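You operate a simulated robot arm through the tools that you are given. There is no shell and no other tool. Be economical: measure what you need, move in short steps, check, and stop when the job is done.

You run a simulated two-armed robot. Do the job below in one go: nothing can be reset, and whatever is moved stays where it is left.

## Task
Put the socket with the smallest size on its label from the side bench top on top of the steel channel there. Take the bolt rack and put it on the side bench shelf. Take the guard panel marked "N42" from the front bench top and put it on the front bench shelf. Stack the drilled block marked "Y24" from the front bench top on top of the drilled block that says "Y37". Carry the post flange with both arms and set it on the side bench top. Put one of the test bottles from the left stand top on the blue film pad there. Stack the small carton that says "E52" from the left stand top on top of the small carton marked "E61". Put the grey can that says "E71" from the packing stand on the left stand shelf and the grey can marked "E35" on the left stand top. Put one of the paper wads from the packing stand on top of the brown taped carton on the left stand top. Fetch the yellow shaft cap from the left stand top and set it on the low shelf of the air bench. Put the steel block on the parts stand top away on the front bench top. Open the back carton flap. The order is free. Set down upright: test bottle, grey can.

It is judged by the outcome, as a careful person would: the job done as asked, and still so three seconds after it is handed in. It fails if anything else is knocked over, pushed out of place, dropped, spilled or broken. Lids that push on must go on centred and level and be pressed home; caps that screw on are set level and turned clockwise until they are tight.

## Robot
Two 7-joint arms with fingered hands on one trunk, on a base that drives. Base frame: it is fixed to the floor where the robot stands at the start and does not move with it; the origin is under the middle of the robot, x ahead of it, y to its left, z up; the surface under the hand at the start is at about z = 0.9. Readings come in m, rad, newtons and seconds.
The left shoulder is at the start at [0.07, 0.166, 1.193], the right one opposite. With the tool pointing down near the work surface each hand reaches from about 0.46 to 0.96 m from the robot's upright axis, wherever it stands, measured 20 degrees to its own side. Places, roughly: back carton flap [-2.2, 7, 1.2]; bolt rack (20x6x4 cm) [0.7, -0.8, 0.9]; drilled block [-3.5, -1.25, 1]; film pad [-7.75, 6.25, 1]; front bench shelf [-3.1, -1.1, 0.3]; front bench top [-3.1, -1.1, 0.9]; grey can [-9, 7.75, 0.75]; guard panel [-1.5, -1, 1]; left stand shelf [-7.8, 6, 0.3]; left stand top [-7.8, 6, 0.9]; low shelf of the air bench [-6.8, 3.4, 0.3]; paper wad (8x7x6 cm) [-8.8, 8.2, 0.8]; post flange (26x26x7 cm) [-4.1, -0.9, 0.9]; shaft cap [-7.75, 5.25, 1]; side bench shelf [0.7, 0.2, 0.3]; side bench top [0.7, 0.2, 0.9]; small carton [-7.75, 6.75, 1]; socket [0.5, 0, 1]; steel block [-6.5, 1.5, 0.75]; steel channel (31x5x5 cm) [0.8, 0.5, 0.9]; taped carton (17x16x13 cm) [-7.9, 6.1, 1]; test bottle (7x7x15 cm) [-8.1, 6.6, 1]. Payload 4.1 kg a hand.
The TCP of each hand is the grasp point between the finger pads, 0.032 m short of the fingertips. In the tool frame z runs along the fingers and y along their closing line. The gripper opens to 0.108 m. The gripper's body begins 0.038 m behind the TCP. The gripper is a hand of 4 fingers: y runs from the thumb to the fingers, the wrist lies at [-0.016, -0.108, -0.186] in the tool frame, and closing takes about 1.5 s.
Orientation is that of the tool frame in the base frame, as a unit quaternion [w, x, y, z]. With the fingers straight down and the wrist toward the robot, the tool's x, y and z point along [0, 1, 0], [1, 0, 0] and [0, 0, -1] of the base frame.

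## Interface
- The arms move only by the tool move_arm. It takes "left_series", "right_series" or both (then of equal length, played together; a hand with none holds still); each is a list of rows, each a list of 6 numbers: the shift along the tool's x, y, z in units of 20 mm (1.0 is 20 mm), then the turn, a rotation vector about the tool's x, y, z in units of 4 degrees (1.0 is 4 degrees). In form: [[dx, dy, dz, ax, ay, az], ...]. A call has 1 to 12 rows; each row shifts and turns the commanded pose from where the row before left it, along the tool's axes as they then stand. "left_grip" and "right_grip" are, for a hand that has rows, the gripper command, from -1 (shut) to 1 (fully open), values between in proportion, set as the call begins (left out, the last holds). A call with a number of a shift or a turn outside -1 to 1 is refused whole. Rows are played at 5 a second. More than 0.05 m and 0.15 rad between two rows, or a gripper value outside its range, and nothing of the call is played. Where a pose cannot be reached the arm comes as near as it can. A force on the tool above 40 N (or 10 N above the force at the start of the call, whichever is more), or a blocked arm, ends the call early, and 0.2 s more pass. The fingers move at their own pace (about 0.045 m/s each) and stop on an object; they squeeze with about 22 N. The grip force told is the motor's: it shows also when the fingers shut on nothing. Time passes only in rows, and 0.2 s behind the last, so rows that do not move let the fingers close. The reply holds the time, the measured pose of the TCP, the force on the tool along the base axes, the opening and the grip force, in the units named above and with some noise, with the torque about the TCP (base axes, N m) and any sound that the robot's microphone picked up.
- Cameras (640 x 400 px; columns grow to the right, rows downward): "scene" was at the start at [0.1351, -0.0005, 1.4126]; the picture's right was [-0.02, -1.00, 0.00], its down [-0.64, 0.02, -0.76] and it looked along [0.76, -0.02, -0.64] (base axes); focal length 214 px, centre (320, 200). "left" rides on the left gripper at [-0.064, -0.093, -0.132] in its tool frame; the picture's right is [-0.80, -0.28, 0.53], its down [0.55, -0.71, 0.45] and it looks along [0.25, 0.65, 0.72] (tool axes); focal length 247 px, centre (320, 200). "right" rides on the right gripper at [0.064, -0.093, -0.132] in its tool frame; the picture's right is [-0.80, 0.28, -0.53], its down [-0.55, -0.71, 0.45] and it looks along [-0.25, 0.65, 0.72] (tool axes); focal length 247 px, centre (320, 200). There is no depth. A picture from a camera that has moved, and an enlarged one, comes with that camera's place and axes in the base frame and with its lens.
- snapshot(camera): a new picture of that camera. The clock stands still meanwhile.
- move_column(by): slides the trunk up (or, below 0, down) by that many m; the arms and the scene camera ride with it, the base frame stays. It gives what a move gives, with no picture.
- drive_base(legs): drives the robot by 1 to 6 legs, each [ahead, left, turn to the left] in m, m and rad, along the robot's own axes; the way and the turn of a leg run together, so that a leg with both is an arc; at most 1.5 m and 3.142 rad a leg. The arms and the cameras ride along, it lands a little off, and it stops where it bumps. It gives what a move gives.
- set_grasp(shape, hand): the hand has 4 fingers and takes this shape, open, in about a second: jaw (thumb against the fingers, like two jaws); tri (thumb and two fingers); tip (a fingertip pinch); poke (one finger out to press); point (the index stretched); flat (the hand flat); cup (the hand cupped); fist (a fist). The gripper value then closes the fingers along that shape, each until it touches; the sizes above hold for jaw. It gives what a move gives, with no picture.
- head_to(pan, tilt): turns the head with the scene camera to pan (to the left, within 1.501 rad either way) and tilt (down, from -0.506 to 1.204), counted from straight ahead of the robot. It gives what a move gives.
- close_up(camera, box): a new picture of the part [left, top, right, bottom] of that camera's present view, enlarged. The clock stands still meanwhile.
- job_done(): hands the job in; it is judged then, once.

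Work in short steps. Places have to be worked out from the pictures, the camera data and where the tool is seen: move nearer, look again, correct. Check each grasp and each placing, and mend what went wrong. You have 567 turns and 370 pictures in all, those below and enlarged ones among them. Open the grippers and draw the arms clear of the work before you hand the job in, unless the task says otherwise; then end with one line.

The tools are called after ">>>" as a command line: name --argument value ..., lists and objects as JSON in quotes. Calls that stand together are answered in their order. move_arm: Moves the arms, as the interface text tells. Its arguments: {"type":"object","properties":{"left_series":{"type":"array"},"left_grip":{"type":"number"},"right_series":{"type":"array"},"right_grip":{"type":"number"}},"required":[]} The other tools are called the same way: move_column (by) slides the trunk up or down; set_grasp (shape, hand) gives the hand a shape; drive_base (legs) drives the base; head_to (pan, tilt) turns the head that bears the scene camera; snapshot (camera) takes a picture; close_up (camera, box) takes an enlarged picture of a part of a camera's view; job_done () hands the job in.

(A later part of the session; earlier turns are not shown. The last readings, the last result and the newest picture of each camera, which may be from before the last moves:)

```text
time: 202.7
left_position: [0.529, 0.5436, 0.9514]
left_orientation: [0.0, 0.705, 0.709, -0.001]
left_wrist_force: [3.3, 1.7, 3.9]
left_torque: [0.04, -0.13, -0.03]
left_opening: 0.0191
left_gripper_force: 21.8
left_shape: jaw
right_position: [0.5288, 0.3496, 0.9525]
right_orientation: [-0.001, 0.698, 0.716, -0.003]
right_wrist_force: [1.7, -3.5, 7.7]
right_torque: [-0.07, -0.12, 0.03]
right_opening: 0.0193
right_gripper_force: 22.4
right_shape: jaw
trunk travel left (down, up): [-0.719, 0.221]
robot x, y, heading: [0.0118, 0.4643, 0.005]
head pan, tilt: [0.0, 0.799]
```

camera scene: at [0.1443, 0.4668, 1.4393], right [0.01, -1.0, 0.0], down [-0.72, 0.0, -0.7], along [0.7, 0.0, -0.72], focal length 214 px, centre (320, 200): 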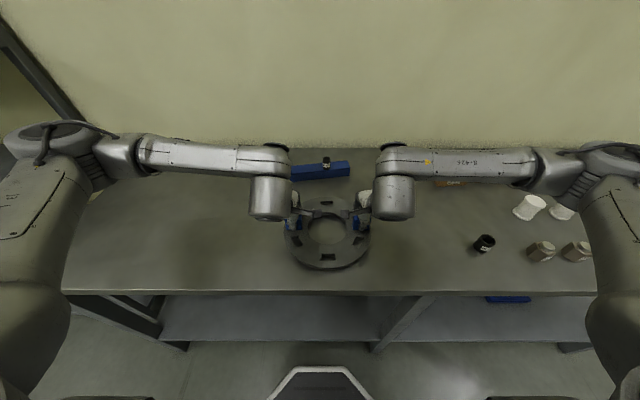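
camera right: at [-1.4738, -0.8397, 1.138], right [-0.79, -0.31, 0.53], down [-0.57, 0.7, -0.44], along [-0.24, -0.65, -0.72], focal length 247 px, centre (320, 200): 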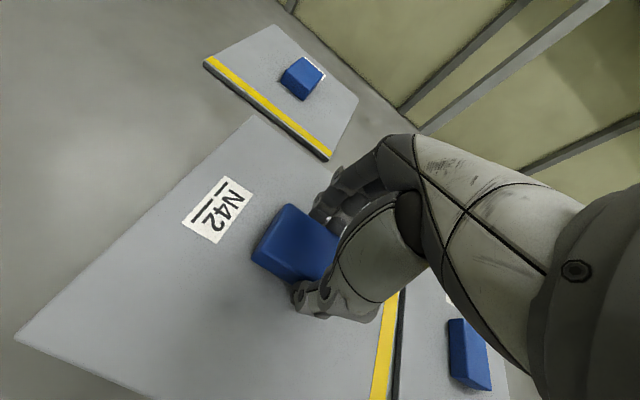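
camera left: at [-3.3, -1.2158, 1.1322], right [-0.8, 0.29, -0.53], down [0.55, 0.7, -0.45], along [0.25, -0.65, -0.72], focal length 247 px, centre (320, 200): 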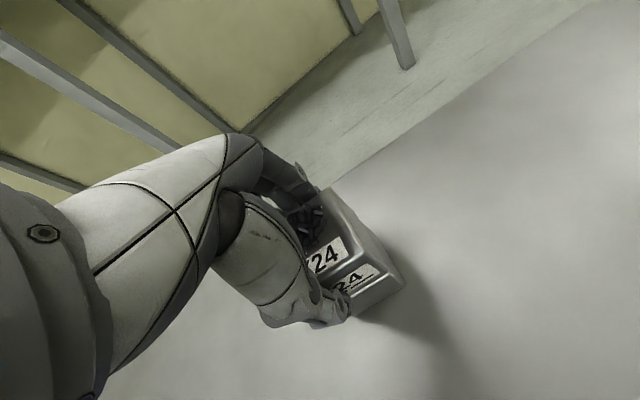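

The flange is on the bench. I open both hands and rise.

>>> move_arm --left_series '[[0, 0, 0, 0, 0, 0], [0, 0, 0, 0, 0, 0], [0, 0, 0, 0, 0, 0], [0, 0, 0, 0, 0, 0]]' --right_series '[[0, 0, 0, 0, 0, 0], [0, 0, 0, 0, 0, 0], [0, 0, 0, 0, 0, 0], [0, 0, 0, 0, 0, 0]]' --left_grip 0.3 --right_grip 0.3

>>> move_arm --left_series '[[0, 0, -1, 0, 0, 0], [0, 0, -1, 0, 0, 0], [0, 0, -1, 0, 0, 0], [0, 0, -1, 0, 0, 0], [0, 0, -1, 0, 0, 0], [0, 0, -1, 0, 0, 0], [0, 0, -1, 0, 0, 0], [0, 0, -1, 0, 0, 0], [0, 0, -1, 0, 0, 0], [0, 0, -1, 0, 0, 0]]' --right_series '[[0, 0, -1, 0, 0, 0], [0, 0, -1, 0, 0, 0], [0, 0, -1, 0, 0, 0], [0, 0, -1, 0, 0, 0], [0, 0, -1, 0, 0, 0], [0, 0, -1, 0, 0, 0], [0, 0, -1, 0, 0, 0], [0, 0, -1, 0, 0, 0], [0, 0, -1, 0, 0, 0], [0, 0, -1, 0, 0, 0]]'

>>> snapshot --camera "scene"

```text
time: 203.7
left_position: [0.5287, 0.5428, 0.9508]
left_orientation: [-0.002, 0.706, 0.709, -0.001]
left_wrist_force: [0.0, -0.6, 0.0]
left_torque: [-0.02, -0.02, 0.02]
left_opening: 0.0697
left_gripper_force: 0.0
left_shape: jaw
right_position: [0.5287, 0.3483, 0.9497]
right_orientation: [-0.002, 0.697, 0.717, -0.006]
right_wrist_force: [-0.1, -0.4, -0.2]
right_torque: [0.04, -0.02, -0.01]
right_opening: 0.0696
right_gripper_force: 0.1
right_shape: jaw
trunk travel left (down, up): [-0.719, 0.221]
robot x, y, heading: [0.0115, 0.4636, -0.001]
head pan, tilt: [0.0, 0.799]
```

```text
time: 205.9
left_position: [0.5287, 0.5421, 1.1509]
left_orientation: [-0.001, 0.705, 0.71, 0.0]
left_wrist_force: [-0.7, -0.3, -0.7]
left_torque: [0.01, 0.0, -0.01]
left_opening: 0.0701
left_gripper_force: 0.0
left_shape: jaw
right_position: [0.5296, 0.3492, 1.1503]
right_orientation: [-0.003, 0.697, 0.717, -0.005]
right_wrist_force: [-1.6, -0.1, -0.5]
right_torque: [0.03, -0.03, -0.01]
right_opening: 0.0699
right_gripper_force: 0.0
right_shape: jaw
trunk travel left (down, up): [-0.719, 0.221]
robot x, y, heading: [0.0103, 0.4616, 0.003]
head pan, tilt: [0.0, 0.799]
```

```text
301 pictures are left
camera scene: at [0.1422, 0.4668, 1.4234], right [0.01, -1.0, 0.0], down [-0.72, 0.0, -0.7], along [0.7, 0.0, -0.72], focal length 214 px, centre (320, 200)
```

scene: 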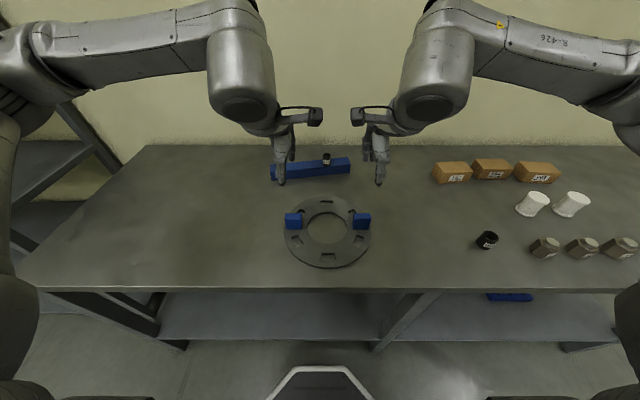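

The flange sits on the bench top and the socket is undisturbed. Next I head west along the aisle (y≈0) toward the parts stand.

>>> drive_base --legs '[[-0.7, 0, 0], [0, -0.47, 0], [0, 0, 3.1416], [1.4, 0, 0], [1.4, 0, 0]]'

>>> head_to --pan 0 --tilt 0.3

>>> snapshot --camera "scene"

```text
refused: 3.1416 is not a number from -3.14159 to 3.14159
```

```text
time: 206.8
left_position: [0.5296, 0.5428, 1.1508]
left_orientation: [-0.001, 0.705, 0.709, -0.001]
left_wrist_force: [0.0, -0.2, -0.4]
left_torque: [-0.03, -0.02, 0.0]
left_opening: 0.0697
left_gripper_force: 0.0
left_shape: jaw
right_position: [0.5299, 0.3496, 1.15]
right_orientation: [-0.002, 0.697, 0.717, -0.005]
right_wrist_force: [-0.1, -0.2, 0.7]
right_torque: [0.02, 0.03, -0.05]
right_opening: 0.0698
right_gripper_force: 0.1
right_shape: jaw
trunk travel left (down, up): [-0.719, 0.221]
robot x, y, heading: [0.0095, 0.4646, 0.003]
head pan, tilt: [0.0, 0.3]
```

```text
300 pictures are left
camera scene: at [0.1556, 0.4669, 1.4677], right [0.01, -1.0, 0.0], down [-0.3, 0.0, -0.95], along [0.95, 0.0, -0.3], focal length 214 px, centre (320, 200)
```

scene: 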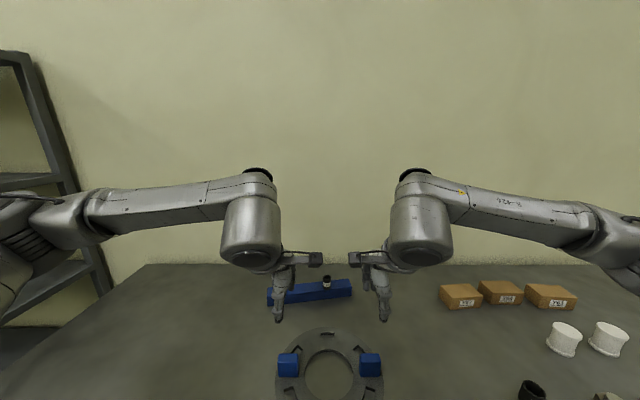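

The turn was a hair over the limit; I repeat with 3.14.

>>> drive_base --legs '[[-0.7, 0, 0], [0, -0.47, 0], [0, 0, 3.14], [1.4, 0, 0], [1.4, 0, 0]]'

>>> snapshot --camera "scene"

```text
time: 233.7
left_position: [-4.0216, -0.103, 1.1514]
left_orientation: [-0.001, 0.707, -0.707, 0.002]
left_wrist_force: [-0.3, 0.6, -0.5]
left_torque: [0.0, -0.03, 0.0]
left_opening: 0.0697
left_gripper_force: 0.0
left_shape: jaw
right_position: [-4.0226, 0.0887, 1.1501]
right_orientation: [-0.005, 0.716, -0.698, 0.003]
right_wrist_force: [0.0, -0.1, 0.1]
right_torque: [0.03, 0.01, 0.0]
right_opening: 0.0699
right_gripper_force: 0.0
right_shape: jaw
trunk travel left (down, up): [-0.719, 0.221]
robot x, y, heading: [-3.5065, -0.0311, -3.141]
head pan, tilt: [0.0, 0.3]
```

```text
299 pictures are left
camera scene: at [-3.6479, -0.0256, 1.4678], right [0.0, 1.0, 0.0], down [0.3, 0.0, -0.96], along [-0.96, 0.0, -0.3], focal length 214 px, centre (320, 200)
```

scene: 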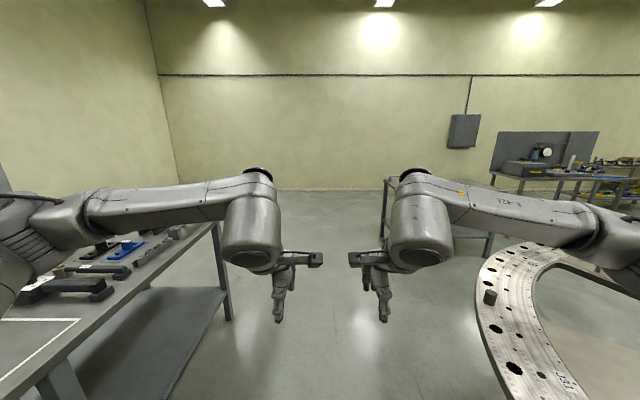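

The aisle ahead is clear. I go on 1.7 m and look toward the stand on the right.

>>> drive_base --legs '[[1.4, 0, 0], [0.5, 0, 0]]'

>>> head_to --pan -0.9 --tilt 0.4

>>> snapshot --camera "scene"

```text
time: 243.3
left_position: [-5.9407, -0.1273, 1.1508]
left_orientation: [0.0, 0.712, -0.702, 0.002]
left_wrist_force: [-0.1, 0.2, -0.8]
left_torque: [-0.01, 0.01, -0.01]
left_opening: 0.0699
left_gripper_force: 0.0
left_shape: jaw
right_position: [-5.9446, 0.065, 1.15]
right_orientation: [-0.004, 0.721, -0.693, 0.003]
right_wrist_force: [-0.8, -0.4, 0.0]
right_torque: [-0.05, 0.0, 0.0]
right_opening: 0.0697
right_gripper_force: 0.1
right_shape: jaw
trunk travel left (down, up): [-0.719, 0.221]
robot x, y, heading: [-5.4293, -0.042, -3.126]
head pan, tilt: [0.0, 0.3]
```

```text
time: 244.5
left_position: [-5.9412, -0.1283, 1.1502]
left_orientation: [-0.001, 0.713, -0.702, 0.002]
left_wrist_force: [1.2, 0.1, 1.4]
left_torque: [0.0, -0.03, 0.02]
left_opening: 0.0697
left_gripper_force: 0.0
left_shape: jaw
right_position: [-5.9463, 0.0643, 1.15]
right_orientation: [-0.005, 0.721, -0.693, 0.002]
right_wrist_force: [0.3, -1.1, -0.4]
right_torque: [0.0, -0.02, -0.02]
right_opening: 0.0698
right_gripper_force: 0.0
right_shape: jaw
trunk travel left (down, up): [-0.719, 0.221]
robot x, y, heading: [-5.4288, -0.0442, -3.129]
head pan, tilt: [-0.901, 0.4]
```

```text
298 pictures are left
camera scene: at [-5.535, 0.0279, 1.4585], right [0.77, 0.63, 0.0], down [0.25, -0.3, -0.92], along [-0.58, 0.71, -0.39], focal length 214 px, centre (320, 200)
```

scene: 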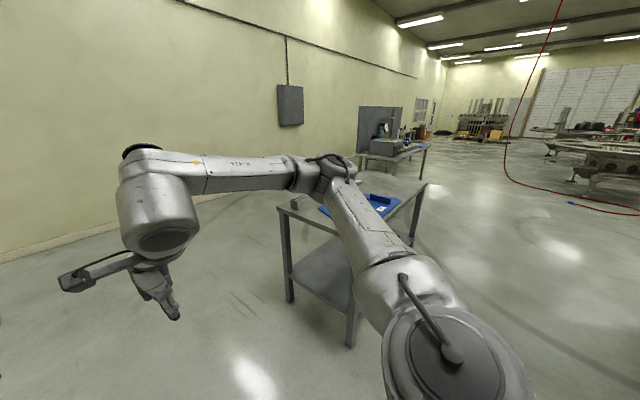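

The parts stand spans about x −6.8…−6.15, y 1.0…2. I strafe right 1.5 m and look at its top.

>>> drive_base --legs '[[0, -1.5, -0.012]]'

>>> head_to --pan 0 --tilt 0.7

>>> snapshot --camera "scene"

```text
time: 251.9
left_position: [-5.953, 1.384, 1.1504]
left_orientation: [0.0, -0.706, 0.708, -0.001]
left_wrist_force: [0.1, -0.1, -0.7]
left_torque: [-0.01, -0.04, 0.0]
left_opening: 0.07
left_gripper_force: 0.1
left_shape: jaw
right_position: [-5.9526, 1.5782, 1.1508]
right_orientation: [-0.005, 0.714, -0.7, 0.003]
right_wrist_force: [-0.1, -0.7, -0.1]
right_torque: [0.02, -0.02, 0.0]
right_opening: 0.0696
right_gripper_force: 0.1
right_shape: jaw
trunk travel left (down, up): [-0.719, 0.221]
robot x, y, heading: [-5.4335, 1.4604, 3.137]
head pan, tilt: [-0.901, 0.4]
```

```text
time: 253.2
left_position: [-5.953, 1.3848, 1.1497]
left_orientation: [0.0, -0.706, 0.708, -0.001]
left_wrist_force: [0.7, -0.7, -0.4]
left_torque: [0.02, 0.02, 0.01]
left_opening: 0.07
left_gripper_force: 0.1
left_shape: jaw
right_position: [-5.9527, 1.5777, 1.1503]
right_orientation: [-0.005, 0.714, -0.7, 0.003]
right_wrist_force: [-0.2, 0.9, -0.6]
right_torque: [0.01, -0.01, 0.02]
right_opening: 0.07
right_gripper_force: 0.0
right_shape: jaw
trunk travel left (down, up): [-0.719, 0.221]
robot x, y, heading: [-5.4355, 1.4557, 3.141]
head pan, tilt: [0.0, 0.7]
```

```text
297 pictures are left
camera scene: at [-5.571, 1.4604, 1.4316], right [0.0, 1.0, 0.0], down [0.64, 0.0, -0.76], along [-0.76, 0.0, -0.64], focal length 214 px, centre (320, 200)
```

scene: 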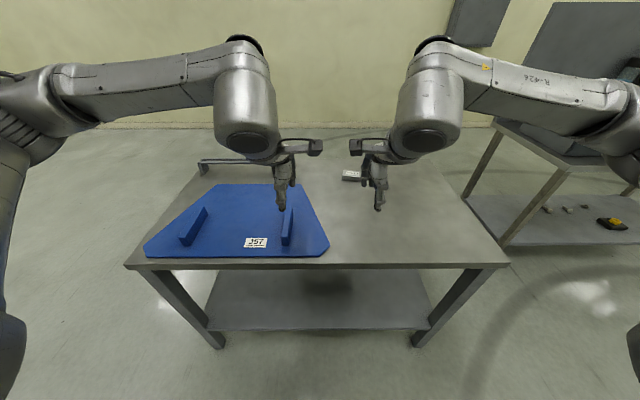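

A small labelled steel block sits near (−6.64, 1.65). I drive 0.28 m closer and enlarge it.

>>> drive_base --legs '[[0.27, 0, 0]]'

>>> snapshot --camera "scene"

>>> snapshot --camera "right"

```text
time: 255.1
left_position: [-6.2241, 1.3865, 1.151]
left_orientation: [0.0, -0.705, 0.709, -0.001]
left_wrist_force: [-0.3, 0.2, -0.7]
left_torque: [0.04, -0.01, -0.02]
left_opening: 0.07
left_gripper_force: 0.0
left_shape: jaw
right_position: [-6.2231, 1.5802, 1.1507]
right_orientation: [-0.004, 0.713, -0.701, 0.002]
right_wrist_force: [0.3, 0.5, 0.4]
right_torque: [0.0, 0.01, 0.0]
right_opening: 0.0701
right_gripper_force: 0.0
right_shape: jaw
trunk travel left (down, up): [-0.719, 0.221]
robot x, y, heading: [-5.7081, 1.46, 3.139]
head pan, tilt: [0.0, 0.7]
```

```text
296 pictures are left
camera scene: at [-5.8416, 1.4618, 1.4317], right [0.01, 1.0, 0.0], down [0.64, 0.0, -0.77], along [-0.77, 0.0, -0.64], focal length 214 px, centre (320, 200)
```

scene: 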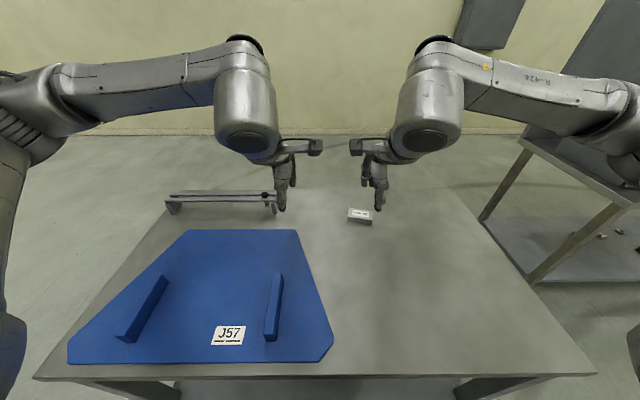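

```text
295 pictures are left
camera right: at [-6.1312, 1.5171, 1.282], right [-0.3, 0.79, 0.53], down [0.7, 0.56, -0.44], along [-0.65, 0.24, -0.72], focal length 247 px, centre (320, 200)
```

right: 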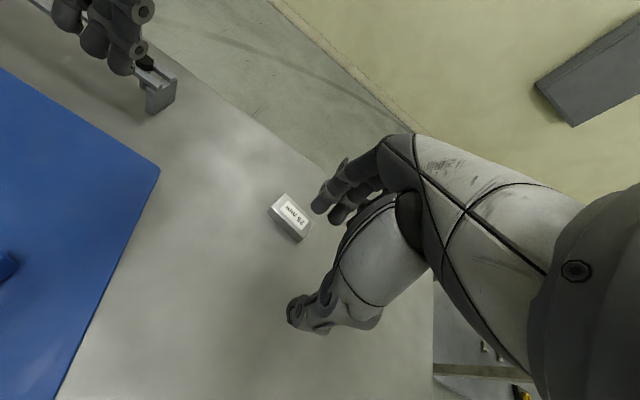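

Triangulating gives the block at about (−6.39, 1.604, top ≈0.89), so the stand is near bench height. I enlarge it.

>>> close_up --camera "right" --box '[240, 170, 340, 260]'

>>> close_up --camera "scene" --box '[320, 190, 400, 240]'

```text
4.44 times, centred on (290, 215) of right
camera zoom: at [-6.1312, 1.5171, 1.282], right [-0.3, 0.79, 0.53], down [0.7, 0.56, -0.44], along [-0.65, 0.24, -0.72], focal length 1098 px, centre (453, 133)
```

zoom: 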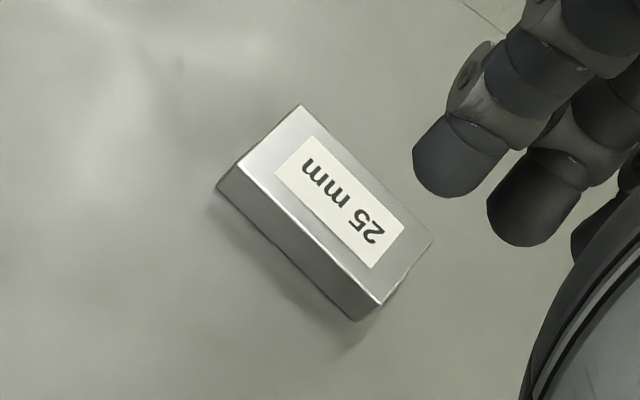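

```text
8.00 times, centred on (360, 215) of scene
camera zoom: at [-5.8416, 1.4618, 1.4317], right [0.01, 1.0, 0.0], down [0.64, 0.0, -0.77], along [-0.77, 0.0, -0.64], focal length 1716 px, centre (0, 80)
```

zoom: 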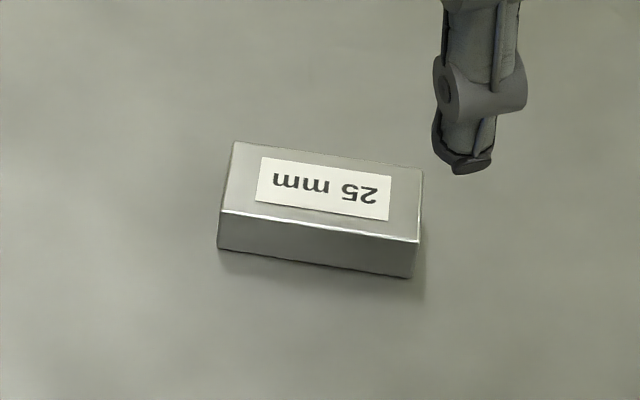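

The block ("25 mm", about 9×5×2 cm) is yawed about 13°. I move the right hand above it, turn to match, and re-measure.

>>> move_arm --right_series '[[-0.15, 1, 0.5, 0, 0, 0.4], [-0.15, 1, 0.5, 0, 0, 0.4], [-0.15, 1, 0.5, 0, 0, 0.4], [-0.15, 1, 0.5, 0, 0, 0.4], [-0.15, 1, 0.5, 0, 0, 0.4], [-0.15, 1, 0.5, 0, 0, 0.4], [-0.15, 1, 0.5, 0, 0, 0.4], [0, 1, 0.5, 0, 0, 0.4], [0, 0.8, 0.5, 0, 0, 0.2]]' --right_grip 0.7

>>> snapshot --camera "right"

```text
time: 257.1
left_position: [-6.2237, 1.3864, 1.1507]
left_orientation: [0.0, -0.705, 0.709, -0.002]
left_wrist_force: [-0.1, -0.3, 0.2]
left_torque: [0.0, 0.02, -0.02]
left_opening: 0.07
left_gripper_force: 0.1
left_shape: jaw
right_position: [-6.3962, 1.6185, 1.0566]
right_orientation: [0.005, -0.625, 0.78, -0.004]
right_wrist_force: [-0.4, 0.4, -0.8]
right_torque: [0.01, 0.01, -0.01]
right_opening: 0.0917
right_gripper_force: 0.1
right_shape: jaw
trunk travel left (down, up): [-0.719, 0.221]
robot x, y, heading: [-5.7051, 1.4605, 3.135]
head pan, tilt: [0.0, 0.7]
```

```text
292 pictures are left
camera right: at [-6.3219, 1.5346, 1.1887], right [-0.11, 0.84, 0.53], down [0.81, 0.38, -0.44], along [-0.57, 0.39, -0.72], focal length 247 px, centre (320, 200)
```

right: 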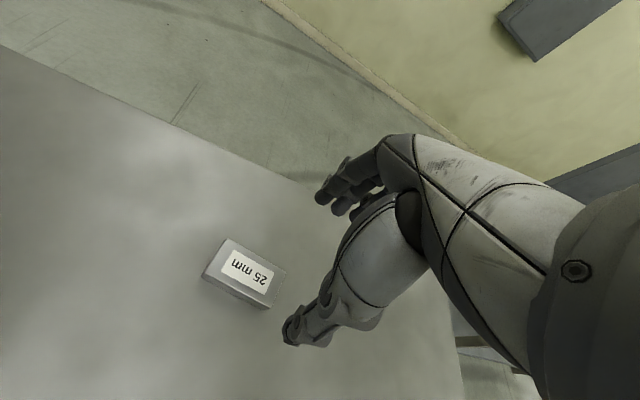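

New fix: block centre (−6.417, 1.610), top z≈0.886, table ≈0.864. I shift over it and descend to z 0.92 for a check.

>>> move_arm --right_series '[[0.64, 0.93, 0.8, 0, 0, 0], [0, 0, 1, 0, 0, 0], [0, 0, 1, 0, 0, 0], [0, 0, 1, 0, 0, 0], [0, 0, 1, 0, 0, 0], [0, 0, 1, 0, 0, 0], [0, 0, 1, 0, 0, 0]]'

>>> close_up --camera "right" --box '[160, 170, 400, 370]'

>>> close_up --camera "scene" --box '[320, 170, 400, 240]'

```text
time: 258.7
left_position: [-6.2253, 1.3863, 1.1508]
left_orientation: [0.001, -0.704, 0.71, -0.002]
left_wrist_force: [-0.8, -0.6, 0.8]
left_torque: [0.04, 0.01, -0.01]
left_opening: 0.0698
left_gripper_force: 0.0
left_shape: jaw
right_position: [-6.4166, 1.6096, 0.9214]
right_orientation: [0.005, -0.625, 0.78, -0.002]
right_wrist_force: [-0.3, 0.7, -0.4]
right_torque: [0.0, 0.0, 0.02]
right_opening: 0.0917
right_gripper_force: 0.1
right_shape: jaw
trunk travel left (down, up): [-0.719, 0.221]
robot x, y, heading: [-5.7086, 1.4576, 3.142]
head pan, tilt: [0.0, 0.7]
```

```text
2.00 times, centred on (280, 270) of right
camera zoom: at [-6.3419, 1.5263, 1.0525], right [-0.11, 0.84, 0.53], down [0.81, 0.38, -0.44], along [-0.57, 0.39, -0.72], focal length 494 px, centre (400, 60)
```

zoom: 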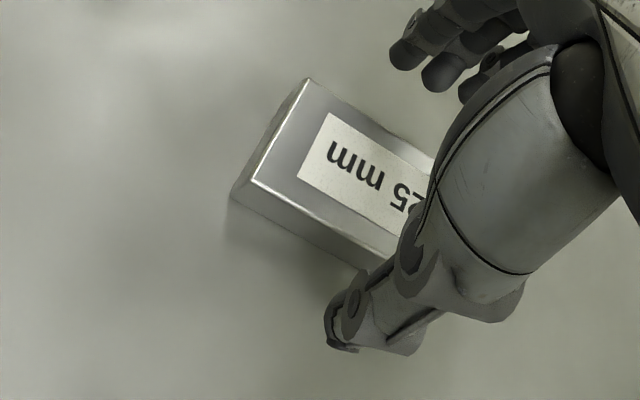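

```text
5.71 times, centred on (360, 205) of scene
camera zoom: at [-5.843, 1.4618, 1.4316], right [0.01, 1.0, 0.0], down [0.64, 0.0, -0.76], along [-0.76, 0.0, -0.64], focal length 1226 px, centre (91, 171)
```

zoom: 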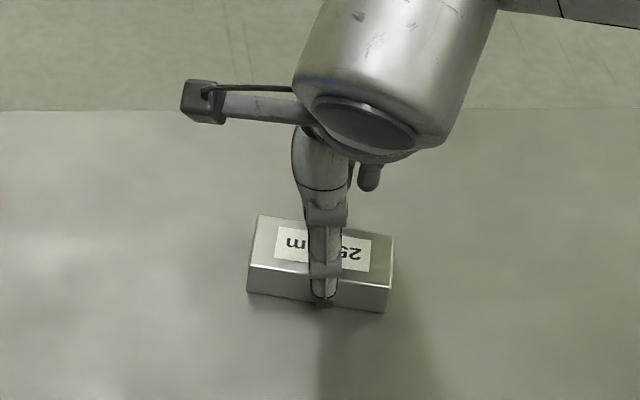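

Well aligned. I lower 2 cm more (tips just off the table), grip and lift.

>>> move_arm --right_series '[[0, 0, 0.6, 0, 0, 0], [0, 0, 0.4, 0, 0, 0]]'

>>> move_arm --right_series '[[0, 0, 0, 0, 0, 0], [0, 0, 0, 0, 0, 0], [0, 0, 0, 0, 0, 0], [0, 0, 0, 0, 0, 0], [0, 0, 0, 0, 0, 0], [0, 0, 0, 0, 0, 0]]' --right_grip -1

>>> move_arm --right_series '[[0, 0, -0.5, 0, 0, 0], [0, 0, -1, 0, 0, 0], [0, 0, -1, 0, 0, 0], [0, 0, -1, 0, 0, 0], [0, 0, -1, 0, 0, 0], [0, 0, -1, 0, 0, 0], [0, 0, -1, 0, 0, 0], [0, -1, -1, 0, 0, 0], [0, -1, -1, 0, 0, 0], [0, -1, -1, 0, 0, 0], [0, -1, -1, 0, 0, 0], [0, -1, -1, 0, 0, 0]]'

>>> snapshot --camera "right"

```text
time: 259.3
left_position: [-6.2245, 1.3874, 1.151]
left_orientation: [0.001, -0.705, 0.71, -0.001]
left_wrist_force: [-0.1, 0.3, -0.3]
left_torque: [0.0, -0.02, -0.02]
left_opening: 0.0702
left_gripper_force: 0.1
left_shape: jaw
right_position: [-6.4154, 1.6099, 0.9032]
right_orientation: [0.005, -0.625, 0.78, -0.002]
right_wrist_force: [-1.2, 0.0, -0.3]
right_torque: [-0.01, -0.03, -0.01]
right_opening: 0.0916
right_gripper_force: 0.1
right_shape: jaw
trunk travel left (down, up): [-0.719, 0.221]
robot x, y, heading: [-5.7078, 1.4606, 3.134]
head pan, tilt: [0.0, 0.7]
```

```text
time: 260.7
left_position: [-6.2237, 1.3871, 1.1501]
left_orientation: [0.0, -0.705, 0.71, -0.002]
left_wrist_force: [-0.4, -1.0, 0.3]
left_torque: [-0.01, 0.0, -0.01]
left_opening: 0.07
left_gripper_force: 0.1
left_shape: jaw
right_position: [-6.417, 1.6098, 0.902]
right_orientation: [0.005, -0.625, 0.781, -0.002]
right_wrist_force: [-0.1, 1.1, -0.9]
right_torque: [0.04, 0.01, 0.0]
right_opening: 0.0452
right_gripper_force: 21.6
right_shape: jaw
trunk travel left (down, up): [-0.719, 0.221]
robot x, y, heading: [-5.7059, 1.4628, 3.137]
head pan, tilt: [0.0, 0.7]
```

```text
time: 263.3
left_position: [-6.224, 1.3878, 1.15]
left_orientation: [0.001, -0.705, 0.709, -0.001]
left_wrist_force: [0.2, 0.2, -0.2]
left_torque: [-0.01, 0.03, 0.0]
left_opening: 0.0701
left_gripper_force: 0.0
left_shape: jaw
right_position: [-6.3209, 1.5872, 1.1327]
right_orientation: [0.005, -0.626, 0.78, -0.002]
right_wrist_force: [0.3, -0.9, -8.2]
right_torque: [-0.01, 0.01, -0.04]
right_opening: 0.0451
right_gripper_force: 21.7
right_shape: jaw
trunk travel left (down, up): [-0.719, 0.221]
robot x, y, heading: [-5.7054, 1.4624, 3.137]
head pan, tilt: [0.0, 0.7]
```

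```text
289 pictures are left
camera right: at [-6.2454, 1.5035, 1.264], right [-0.11, 0.84, 0.53], down [0.81, 0.38, -0.44], along [-0.57, 0.39, -0.72], focal length 247 px, centre (320, 200)
```

right: 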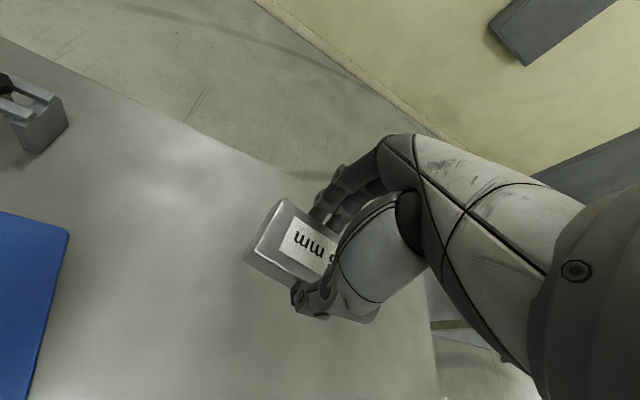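

The block is held (8 N). I back off and travel to the front bench to set it beside the matching 30/20 mm blocks.

>>> drive_base --legs '[[-0.32, 0, 0], [0, 1.46, 0], [0, 0, 1.5708], [0, 1.4, 0], [0, 0.62, 0]]'

```text
time: 285.8
left_position: [-3.2861, -0.4919, 1.1502]
left_orientation: [-0.002, 1.0, 0.008, 0.001]
left_wrist_force: [-0.3, -0.1, -1.1]
left_torque: [-0.03, 0.03, 0.0]
left_opening: 0.07
left_gripper_force: 0.1
left_shape: jaw
right_position: [-3.484, -0.5942, 1.1317]
right_orientation: [-0.005, 0.995, -0.099, -0.002]
right_wrist_force: [0.2, -0.2, -9.9]
right_torque: [-0.04, -0.04, 0.02]
right_opening: 0.0447
right_gripper_force: 22.0
right_shape: jaw
trunk travel left (down, up): [-0.719, 0.221]
robot x, y, heading: [-3.367, 0.0226, -1.555]
head pan, tilt: [0.0, 0.7]
```

I drive up to the bench, straightening the hand's yaw on the way, and look.

>>> drive_base --legs '[[0.42, 0, -0.016]]'

>>> move_arm --right_series '[[0.2, 1, 0, 0, 0, -0.8], [0.2, 1, 0, 0, 0, -0.8], [0.2, 1, 0, 0, 0, -0.8], [0.2, 1, 0, 0, 0, -0.6], [0.2, 1, 0, 0, 0, 0], [0, 0.5, 0, 0, 0, 0]]'

>>> snapshot --camera "scene"

```text
time: 288.4
left_position: [-3.2916, -0.9133, 1.1504]
left_orientation: [-0.002, 1.0, -0.001, 0.001]
left_wrist_force: [0.4, 0.2, 0.5]
left_torque: [0.01, 0.0, -0.01]
left_opening: 0.0698
left_gripper_force: 0.1
left_shape: jaw
right_position: [-3.4904, -1.0113, 1.1323]
right_orientation: [-0.006, 0.994, -0.107, -0.002]
right_wrist_force: [0.5, -0.2, -8.4]
right_torque: [-0.03, -0.03, -0.01]
right_opening: 0.0445
right_gripper_force: 22.3
right_shape: jaw
trunk travel left (down, up): [-0.719, 0.221]
robot x, y, heading: [-3.3659, -0.3986, -1.573]
head pan, tilt: [0.0, 0.7]
```

```text
time: 289.8
left_position: [-3.2914, -0.9148, 1.1506]
left_orientation: [-0.002, 1.0, -0.001, 0.001]
left_wrist_force: [-0.7, 0.1, 0.8]
left_torque: [-0.02, -0.01, 0.04]
left_opening: 0.0698
left_gripper_force: 0.1
left_shape: jaw
right_position: [-3.4819, -1.1234, 1.1314]
right_orientation: [-0.006, 1.0, -0.003, -0.002]
right_wrist_force: [0.5, -0.2, -8.5]
right_torque: [0.02, -0.03, -0.01]
right_opening: 0.0447
right_gripper_force: 22.3
right_shape: jaw
trunk travel left (down, up): [-0.719, 0.221]
robot x, y, heading: [-3.3635, -0.4007, -1.569]
head pan, tilt: [0.0, 0.7]
```

```text
288 pictures are left
camera scene: at [-3.3669, -0.5316, 1.4314], right [-1.0, 0.0, 0.0], down [0.0, 0.65, -0.76], along [0.0, -0.76, -0.65], focal length 214 px, centre (320, 200)
```

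scene: 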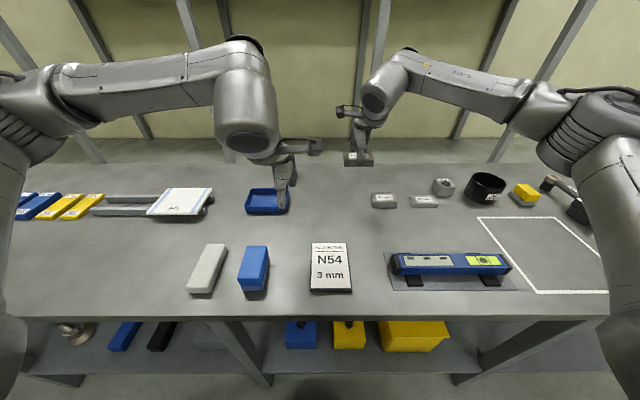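

The 30 and 20 mm blocks line up at y≈−1.12; the spot to the left at x≈−3.455 continues the row and is free. I move over it and lower.

>>> move_arm --right_series '[[0.7, 0, 0.5, 0, 0, 0], [0.65, 0, 1, 0, 0, 0], [0, 0, 1, 0, 0, 0], [0, 0, 1, 0, 0, 0], [0, 0, 1, 0, 0, 0], [0, 0, 1, 0, 0, 0], [0, 0, 1, 0, 0, 0], [0, 0, 1, 0, 0, 0], [0, 0, 0.8, 0, 0, 0], [0, 0, 0.8, 0, 0, 0]]'

>>> close_up --camera "scene" --box '[280, 150, 460, 250]'

```text
time: 292.0
left_position: [-3.2923, -0.9144, 1.1502]
left_orientation: [-0.001, 1.0, 0.0, 0.0]
left_wrist_force: [-1.0, -0.2, 0.2]
left_torque: [0.04, -0.02, 0.01]
left_opening: 0.0701
left_gripper_force: 0.0
left_shape: jaw
right_position: [-3.4544, -1.1207, 0.9482]
right_orientation: [-0.006, 1.0, -0.002, -0.001]
right_wrist_force: [0.3, 0.8, -9.4]
right_torque: [-0.02, -0.01, -0.02]
right_opening: 0.0444
right_gripper_force: 21.9
right_shape: jaw
trunk travel left (down, up): [-0.719, 0.221]
robot x, y, heading: [-3.3668, -0.3943, -1.571]
head pan, tilt: [0.0, 0.7]
```

```text
3.56 times, centred on (370, 200) of scene
camera zoom: at [-3.3665, -0.532, 1.4314], right [-1.0, 0.0, 0.0], down [0.0, 0.65, -0.76], along [0.0, -0.76, -0.65], focal length 763 px, centre (142, 200)
```

zoom: 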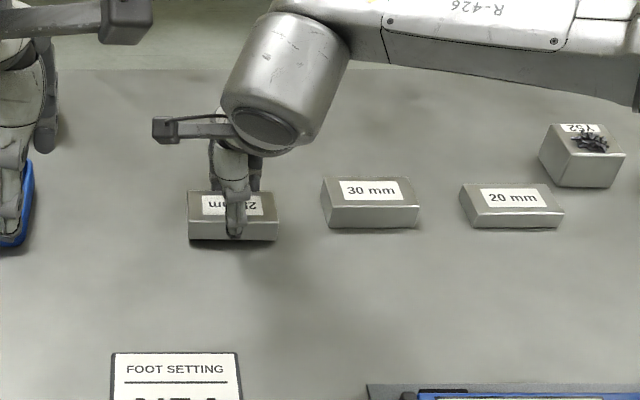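

Almost down; I finish in 2–3 mm steps until the load transfers.

>>> move_arm --right_series '[[0, 0, 0.2, 0, 0, 0], [0, 0, 0.15, 0, 0, 0], [0, 0, 0.1, 0, 0, 0]]'

>>> move_arm --right_series '[[0, 0, 0.1, 0, 0, 0], [0, 0, 0.1, 0, 0, 0], [0, 0, 0, 0, 0, 0]]'

```text
time: 292.8
left_position: [-3.2905, -0.9146, 1.1509]
left_orientation: [0.0, 1.0, -0.001, 0.0]
left_wrist_force: [1.0, 0.4, 0.3]
left_torque: [0.02, -0.05, 0.02]
left_opening: 0.07
left_gripper_force: 0.2
left_shape: jaw
right_position: [-3.4543, -1.1211, 0.9412]
right_orientation: [-0.004, 1.0, -0.003, -0.002]
right_wrist_force: [-0.6, -3.2, 6.9]
right_torque: [-0.08, 0.05, 0.0]
right_opening: 0.0445
right_gripper_force: 22.1
right_shape: jaw
trunk travel left (down, up): [-0.719, 0.221]
robot x, y, heading: [-3.3675, -0.3951, -1.57]
head pan, tilt: [0.0, 0.7]
```

```text
time: 293.6
left_position: [-3.2909, -0.9096, 1.1534]
left_orientation: [0.0, 1.0, -0.001, 0.001]
left_wrist_force: [-0.2, -0.6, -0.2]
left_torque: [-0.04, 0.0, -0.01]
left_opening: 0.0699
left_gripper_force: 0.0
left_shape: jaw
right_position: [-3.4544, -1.1185, 0.9417]
right_orientation: [-0.002, 1.0, -0.004, -0.002]
right_wrist_force: [-1.8, -8.2, 31.6]
right_torque: [-0.4, 0.15, 0.07]
right_opening: 0.0467
right_gripper_force: 22.3
right_shape: jaw
trunk travel left (down, up): [-0.719, 0.221]
robot x, y, heading: [-3.3652, -0.3956, -1.57]
head pan, tilt: [0.0, 0.7]
```

Block is firmly down (a bit pressed). I ease up 3 mm while opening, then rise.

>>> move_arm --right_series '[[0, 0, -0.15, 0, 0, 0], [0, 0, 0, 0, 0, 0]]'

>>> move_arm --right_series '[[0, 0, 0, 0, 0, 0], [0, 0, 0, 0, 0, 0], [0, 0, 0, 0, 0, 0], [0, 0, 0, 0, 0, 0]]' --right_grip 0.7

>>> move_arm --right_series '[[0, 0, -1, 0, 0, 0], [0, 0, -1, 0, 0, 0], [0, 0, -1, 0, 0, 0], [0, 0, -1, 0, 0, 0], [0, 0, -1, 0, 0, 0], [0, 0, -1, 0, 0, 0], [0, -0.5, -1, 0, 0, 0], [0, -0.5, -1, 0, 0, 0], [0, -0.5, -1, 0, 0, 0], [0, -0.5, -1, 0, 0, 0], [0, -0.5, -1, 0, 0, 0]]'

>>> snapshot --camera "scene"

```text
time: 294.2
left_position: [-3.291, -0.9113, 1.1517]
left_orientation: [0.0, 1.0, -0.001, 0.0]
left_wrist_force: [-0.6, 0.4, 0.7]
left_torque: [-0.03, 0.0, -0.03]
left_opening: 0.0699
left_gripper_force: 0.0
left_shape: jaw
right_position: [-3.4551, -1.1169, 0.9393]
right_orientation: [-0.005, 1.0, -0.003, -0.002]
right_wrist_force: [-1.4, -8.5, 25.4]
right_torque: [-0.53, 0.05, 0.07]
right_opening: 0.0469
right_gripper_force: 21.2
right_shape: jaw
trunk travel left (down, up): [-0.719, 0.221]
robot x, y, heading: [-3.3644, -0.396, -1.566]
head pan, tilt: [0.0, 0.7]
```

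```text
time: 295.2
left_position: [-3.2905, -0.9141, 1.1507]
left_orientation: [-0.002, 1.0, -0.002, 0.001]
left_wrist_force: [-0.1, -1.4, 0.2]
left_torque: [0.01, -0.02, -0.02]
left_opening: 0.0697
left_gripper_force: 0.0
left_shape: jaw
right_position: [-3.4559, -1.1204, 0.9393]
right_orientation: [-0.006, 1.0, -0.003, -0.001]
right_wrist_force: [-0.1, -0.6, 0.3]
right_torque: [0.02, 0.02, 0.0]
right_opening: 0.0915
right_gripper_force: 0.0
right_shape: jaw
trunk travel left (down, up): [-0.719, 0.221]
robot x, y, heading: [-3.3668, -0.3954, -1.576]
head pan, tilt: [0.0, 0.7]
```

```text
time: 297.6
left_position: [-3.2903, -0.9118, 1.151]
left_orientation: [-0.001, 1.0, -0.001, 0.001]
left_wrist_force: [0.3, 0.2, 0.7]
left_torque: [-0.05, -0.02, -0.02]
left_opening: 0.0701
left_gripper_force: 0.0
left_shape: jaw
right_position: [-3.4537, -1.0711, 1.1611]
right_orientation: [-0.006, 1.0, -0.003, -0.001]
right_wrist_force: [0.3, 0.4, -0.6]
right_torque: [-0.04, 0.0, 0.03]
right_opening: 0.0917
right_gripper_force: 0.0
right_shape: jaw
trunk travel left (down, up): [-0.719, 0.221]
robot x, y, heading: [-3.364, -0.3974, -1.572]
head pan, tilt: [0.0, 0.7]
```

```text
286 pictures are left
camera scene: at [-3.3663, -0.5293, 1.4317], right [-1.0, 0.0, 0.0], down [0.0, 0.64, -0.77], along [0.0, -0.77, -0.64], focal length 214 px, centre (320, 200)
```

scene: 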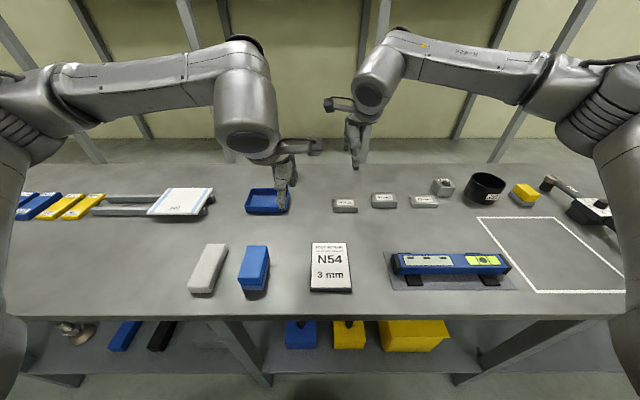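

The 25 mm block stands in line with the others. I go back to the aisle's west end and turn north to see the way.

>>> drive_base --legs '[[-0.4, 0, 0], [0, -1.4, 0], [0, -0.65, 0], [0, 0, 3.14]]'

>>> head_to --pan 0 --tilt 0.3

>>> snapshot --camera "scene"

```text
time: 317.2
left_position: [-5.4864, 0.5204, 1.1507]
left_orientation: [-0.001, -0.001, 1.0, -0.001]
left_wrist_force: [-0.1, 0.1, -0.6]
left_torque: [-0.02, 0.01, 0.03]
left_opening: 0.0698
left_gripper_force: 0.1
left_shape: jaw
right_position: [-5.3234, 0.6795, 1.1602]
right_orientation: [0.002, -0.001, 1.0, -0.005]
right_wrist_force: [0.6, 0.3, -0.2]
right_torque: [0.02, 0.0, -0.02]
right_opening: 0.0915
right_gripper_force: 0.0
right_shape: jaw
trunk travel left (down, up): [-0.719, 0.221]
robot x, y, heading: [-5.4098, 0.0038, 1.578]
head pan, tilt: [0.0, 0.7]
```

```text
time: 318.1
left_position: [-5.4852, 0.5213, 1.1504]
left_orientation: [-0.001, -0.003, 1.0, -0.002]
left_wrist_force: [0.9, -0.5, -0.2]
left_torque: [0.0, 0.0, 0.01]
left_opening: 0.0702
left_gripper_force: 0.2
left_shape: jaw
right_position: [-5.3239, 0.6784, 1.1602]
right_orientation: [0.002, -0.001, 1.0, -0.004]
right_wrist_force: [-0.7, -0.3, -0.5]
right_torque: [-0.01, -0.01, 0.01]
right_opening: 0.0917
right_gripper_force: 0.2
right_shape: jaw
trunk travel left (down, up): [-0.719, 0.221]
robot x, y, heading: [-5.4063, 0.0041, 1.576]
head pan, tilt: [0.0, 0.3]
```

```text
285 pictures are left
camera scene: at [-5.4086, 0.1487, 1.4677], right [1.0, 0.0, 0.0], down [0.0, -0.3, -0.95], along [0.0, 0.95, -0.3], focal length 214 px, centre (320, 200)
```

scene: 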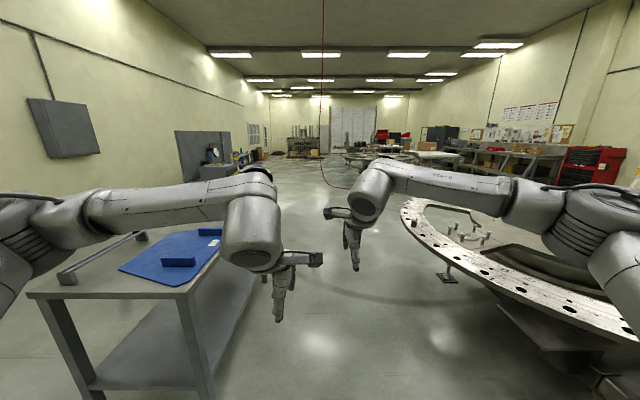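

The way north is open between the parts stand and the ring table. I drive 2.6 m north and look again.

>>> drive_base --legs '[[1.3, 0, 0], [1.3, 0, 0]]'

>>> head_to --pan 0.5 --tilt 0.35

>>> snapshot --camera "scene"

```text
time: 330.8
left_position: [-5.494, 3.1225, 1.1519]
left_orientation: [0.0, -0.003, 1.0, -0.001]
left_wrist_force: [-0.4, 0.8, 0.2]
left_torque: [0.01, -0.01, 0.0]
left_opening: 0.0698
left_gripper_force: 0.0
left_shape: jaw
right_position: [-5.3313, 3.2828, 1.1615]
right_orientation: [0.002, 0.0, 1.0, -0.005]
right_wrist_force: [0.3, -0.1, -0.2]
right_torque: [0.02, 0.01, 0.02]
right_opening: 0.0918
right_gripper_force: 0.1
right_shape: jaw
trunk travel left (down, up): [-0.719, 0.221]
robot x, y, heading: [-5.4107, 2.6036, 1.58]
head pan, tilt: [0.0, 0.3]
```

```text
time: 331.7
left_position: [-5.4937, 3.1232, 1.1519]
left_orientation: [-0.001, -0.003, 1.0, -0.001]
left_wrist_force: [-0.3, -0.3, 0.9]
left_torque: [0.05, 0.01, 0.01]
left_opening: 0.0701
left_gripper_force: 0.1
left_shape: jaw
right_position: [-5.3311, 3.2827, 1.1594]
right_orientation: [0.002, 0.0, 1.0, -0.005]
right_wrist_force: [0.1, -0.9, -1.3]
right_torque: [0.01, -0.01, 0.03]
right_opening: 0.0915
right_gripper_force: 0.1
right_shape: jaw
trunk travel left (down, up): [-0.719, 0.221]
robot x, y, heading: [-5.4131, 2.6063, 1.581]
head pan, tilt: [0.499, 0.351]
```

```text
284 pictures are left
camera scene: at [-5.4604, 2.7399, 1.463], right [0.88, 0.48, 0.0], down [0.17, -0.3, -0.94], along [-0.45, 0.82, -0.34], focal length 214 px, centre (320, 200)
```

scene: 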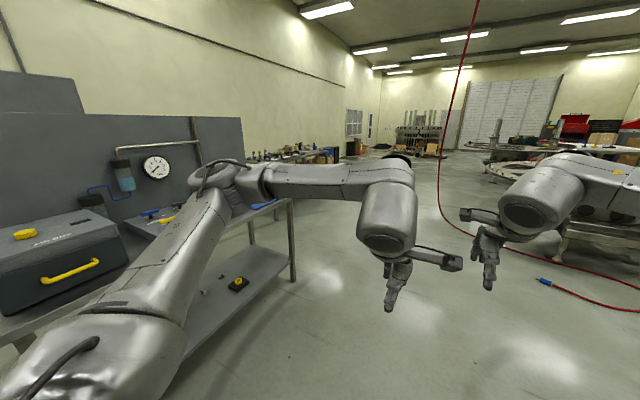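

The hanging hose meets the floor near (−5.2, 6.2); I keep west of it. I drive to y≈4.7, move left, and turn to face the left stand.

>>> drive_base --legs '[[1.05, 0, 0], [1.05, 0, 0], [0, 1.0, 0], [0, 0, 1.5708]]'

>>> head_to --pan -0.5 --tilt 0.4

>>> snapshot --camera "scene"

```text
time: 350.7
left_position: [-6.9402, 4.658, 1.1513]
left_orientation: [0.0, -0.7, 0.714, -0.001]
left_wrist_force: [0.4, -0.5, -0.1]
left_torque: [0.0, -0.05, -0.01]
left_opening: 0.07
left_gripper_force: 0.1
left_shape: jaw
right_position: [-7.0961, 4.8253, 1.1599]
right_orientation: [0.005, -0.699, 0.715, -0.002]
right_wrist_force: [1.0, 0.5, 0.0]
right_torque: [0.03, 0.01, 0.05]
right_opening: 0.0915
right_gripper_force: 0.1
right_shape: jaw
trunk travel left (down, up): [-0.719, 0.221]
robot x, y, heading: [-6.4217, 4.7231, 3.121]
head pan, tilt: [0.499, 0.351]
```

```text
time: 352.0
left_position: [-6.9399, 4.6584, 1.1503]
left_orientation: [0.0, -0.7, 0.715, -0.001]
left_wrist_force: [0.0, 0.3, 1.5]
left_torque: [-0.01, 0.0, 0.01]
left_opening: 0.0699
left_gripper_force: 0.0
left_shape: jaw
right_position: [-7.096, 4.8257, 1.1593]
right_orientation: [0.006, -0.698, 0.716, -0.002]
right_wrist_force: [0.2, -0.6, 0.1]
right_torque: [0.02, -0.01, 0.01]
right_opening: 0.0914
right_gripper_force: 0.1
right_shape: jaw
trunk travel left (down, up): [-0.719, 0.221]
robot x, y, heading: [-6.4234, 4.7212, 3.119]
head pan, tilt: [-0.499, 0.4]
```

```text
283 pictures are left
camera scene: at [-6.5531, 4.7722, 1.4585], right [0.5, 0.87, 0.0], down [0.34, -0.19, -0.92], along [-0.8, 0.46, -0.39], focal length 214 px, centre (320, 200)
```

scene: 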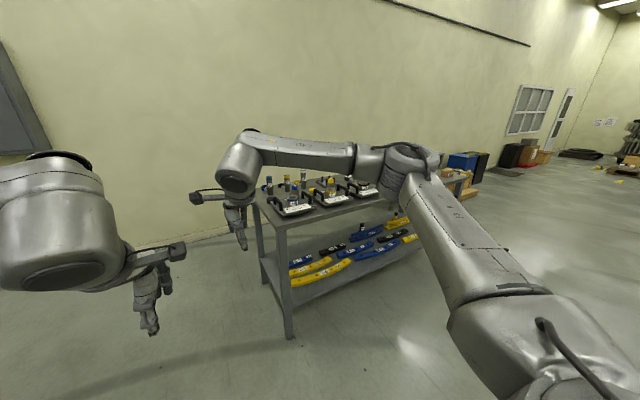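

The left stand's south-east corner is near (−7.47, 5.09). I strafe right 0.6 m, then close in 0.6 m.

>>> drive_base --legs '[[0, -0.65, 0.02], [0.6, 0, 0]]'

>>> head_to --pan 0 --tilt 0.7

>>> snapshot --camera "scene"

```text
time: 358.6
left_position: [-7.5348, 5.2943, 1.1509]
left_orientation: [0.001, 0.708, -0.707, 0.001]
left_wrist_force: [-0.3, 0.4, -0.3]
left_torque: [-0.01, 0.02, -0.01]
left_opening: 0.0698
left_gripper_force: 0.0
left_shape: jaw
right_position: [-7.6946, 5.4561, 1.1607]
right_orientation: [0.004, -0.706, 0.708, -0.003]
right_wrist_force: [0.5, -0.8, -0.9]
right_torque: [0.0, 0.02, 0.0]
right_opening: 0.0915
right_gripper_force: 0.0
right_shape: jaw
trunk travel left (down, up): [-0.719, 0.221]
robot x, y, heading: [-7.0162, 5.3711, -3.14]
head pan, tilt: [-0.499, 0.4]
```

```text
time: 359.5
left_position: [-7.5355, 5.295, 1.1512]
left_orientation: [0.0, 0.708, -0.706, 0.001]
left_wrist_force: [0.3, 0.5, -0.6]
left_torque: [-0.02, -0.03, -0.01]
left_opening: 0.0698
left_gripper_force: 0.2
left_shape: jaw
right_position: [-7.6934, 5.4574, 1.1611]
right_orientation: [0.005, -0.707, 0.707, -0.002]
right_wrist_force: [-0.4, -0.5, 0.2]
right_torque: [-0.01, -0.04, 0.0]
right_opening: 0.0917
right_gripper_force: 0.2
right_shape: jaw
trunk travel left (down, up): [-0.719, 0.221]
robot x, y, heading: [-7.0178, 5.3721, -3.142]
head pan, tilt: [0.0, 0.7]
```

```text
282 pictures are left
camera scene: at [-7.1532, 5.3724, 1.4317], right [0.0, 1.0, 0.0], down [0.64, 0.0, -0.77], along [-0.77, 0.0, -0.64], focal length 214 px, centre (320, 200)
```

scene: 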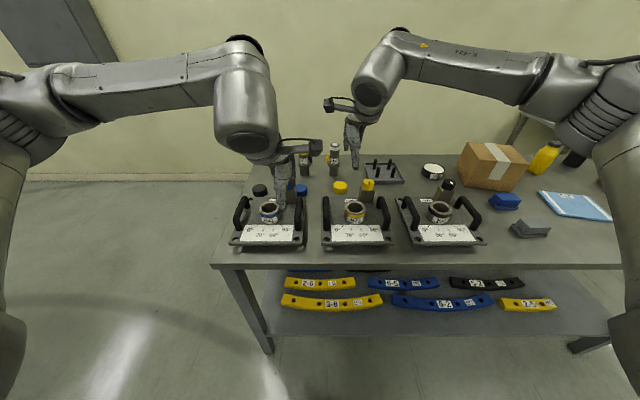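

I enlarge the group of parts to find the yellow shaft cap.

>>> close_up --camera "scene" --box '[230, 130, 400, 250]'

>>> close_up --camera "scene" --box '[400, 130, 640, 250]'

```text
3.33 times, centred on (315, 190) of scene
camera zoom: at [-7.1532, 5.3724, 1.4317], right [0.0, 1.0, 0.0], down [0.64, 0.0, -0.77], along [-0.77, 0.0, -0.64], focal length 715 px, centre (337, 233)
```

zoom: 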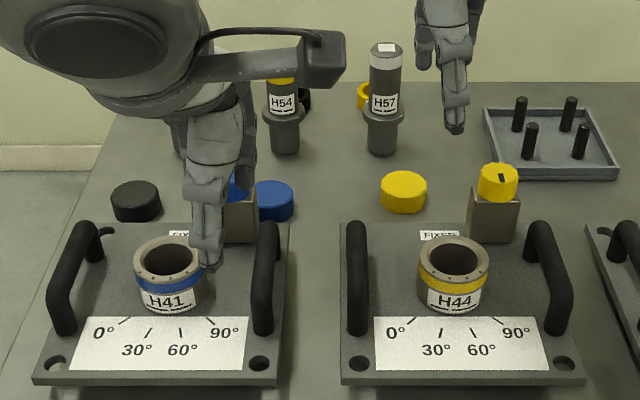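

```text
2.67 times, centred on (520, 190) of scene
camera zoom: at [-7.1532, 5.3724, 1.4317], right [0.0, 1.0, 0.0], down [0.64, 0.0, -0.77], along [-0.77, 0.0, -0.64], focal length 572 px, centre (-213, 227)
```

zoom: 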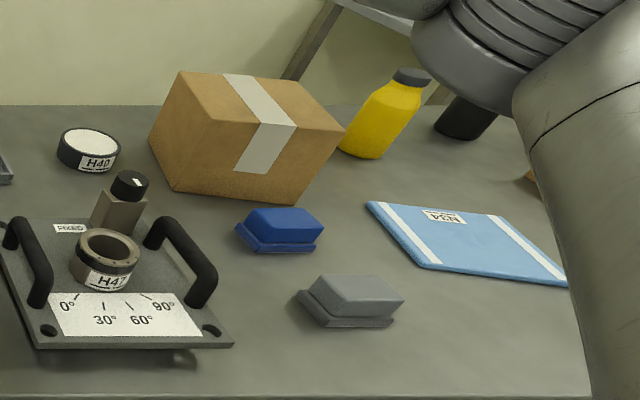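

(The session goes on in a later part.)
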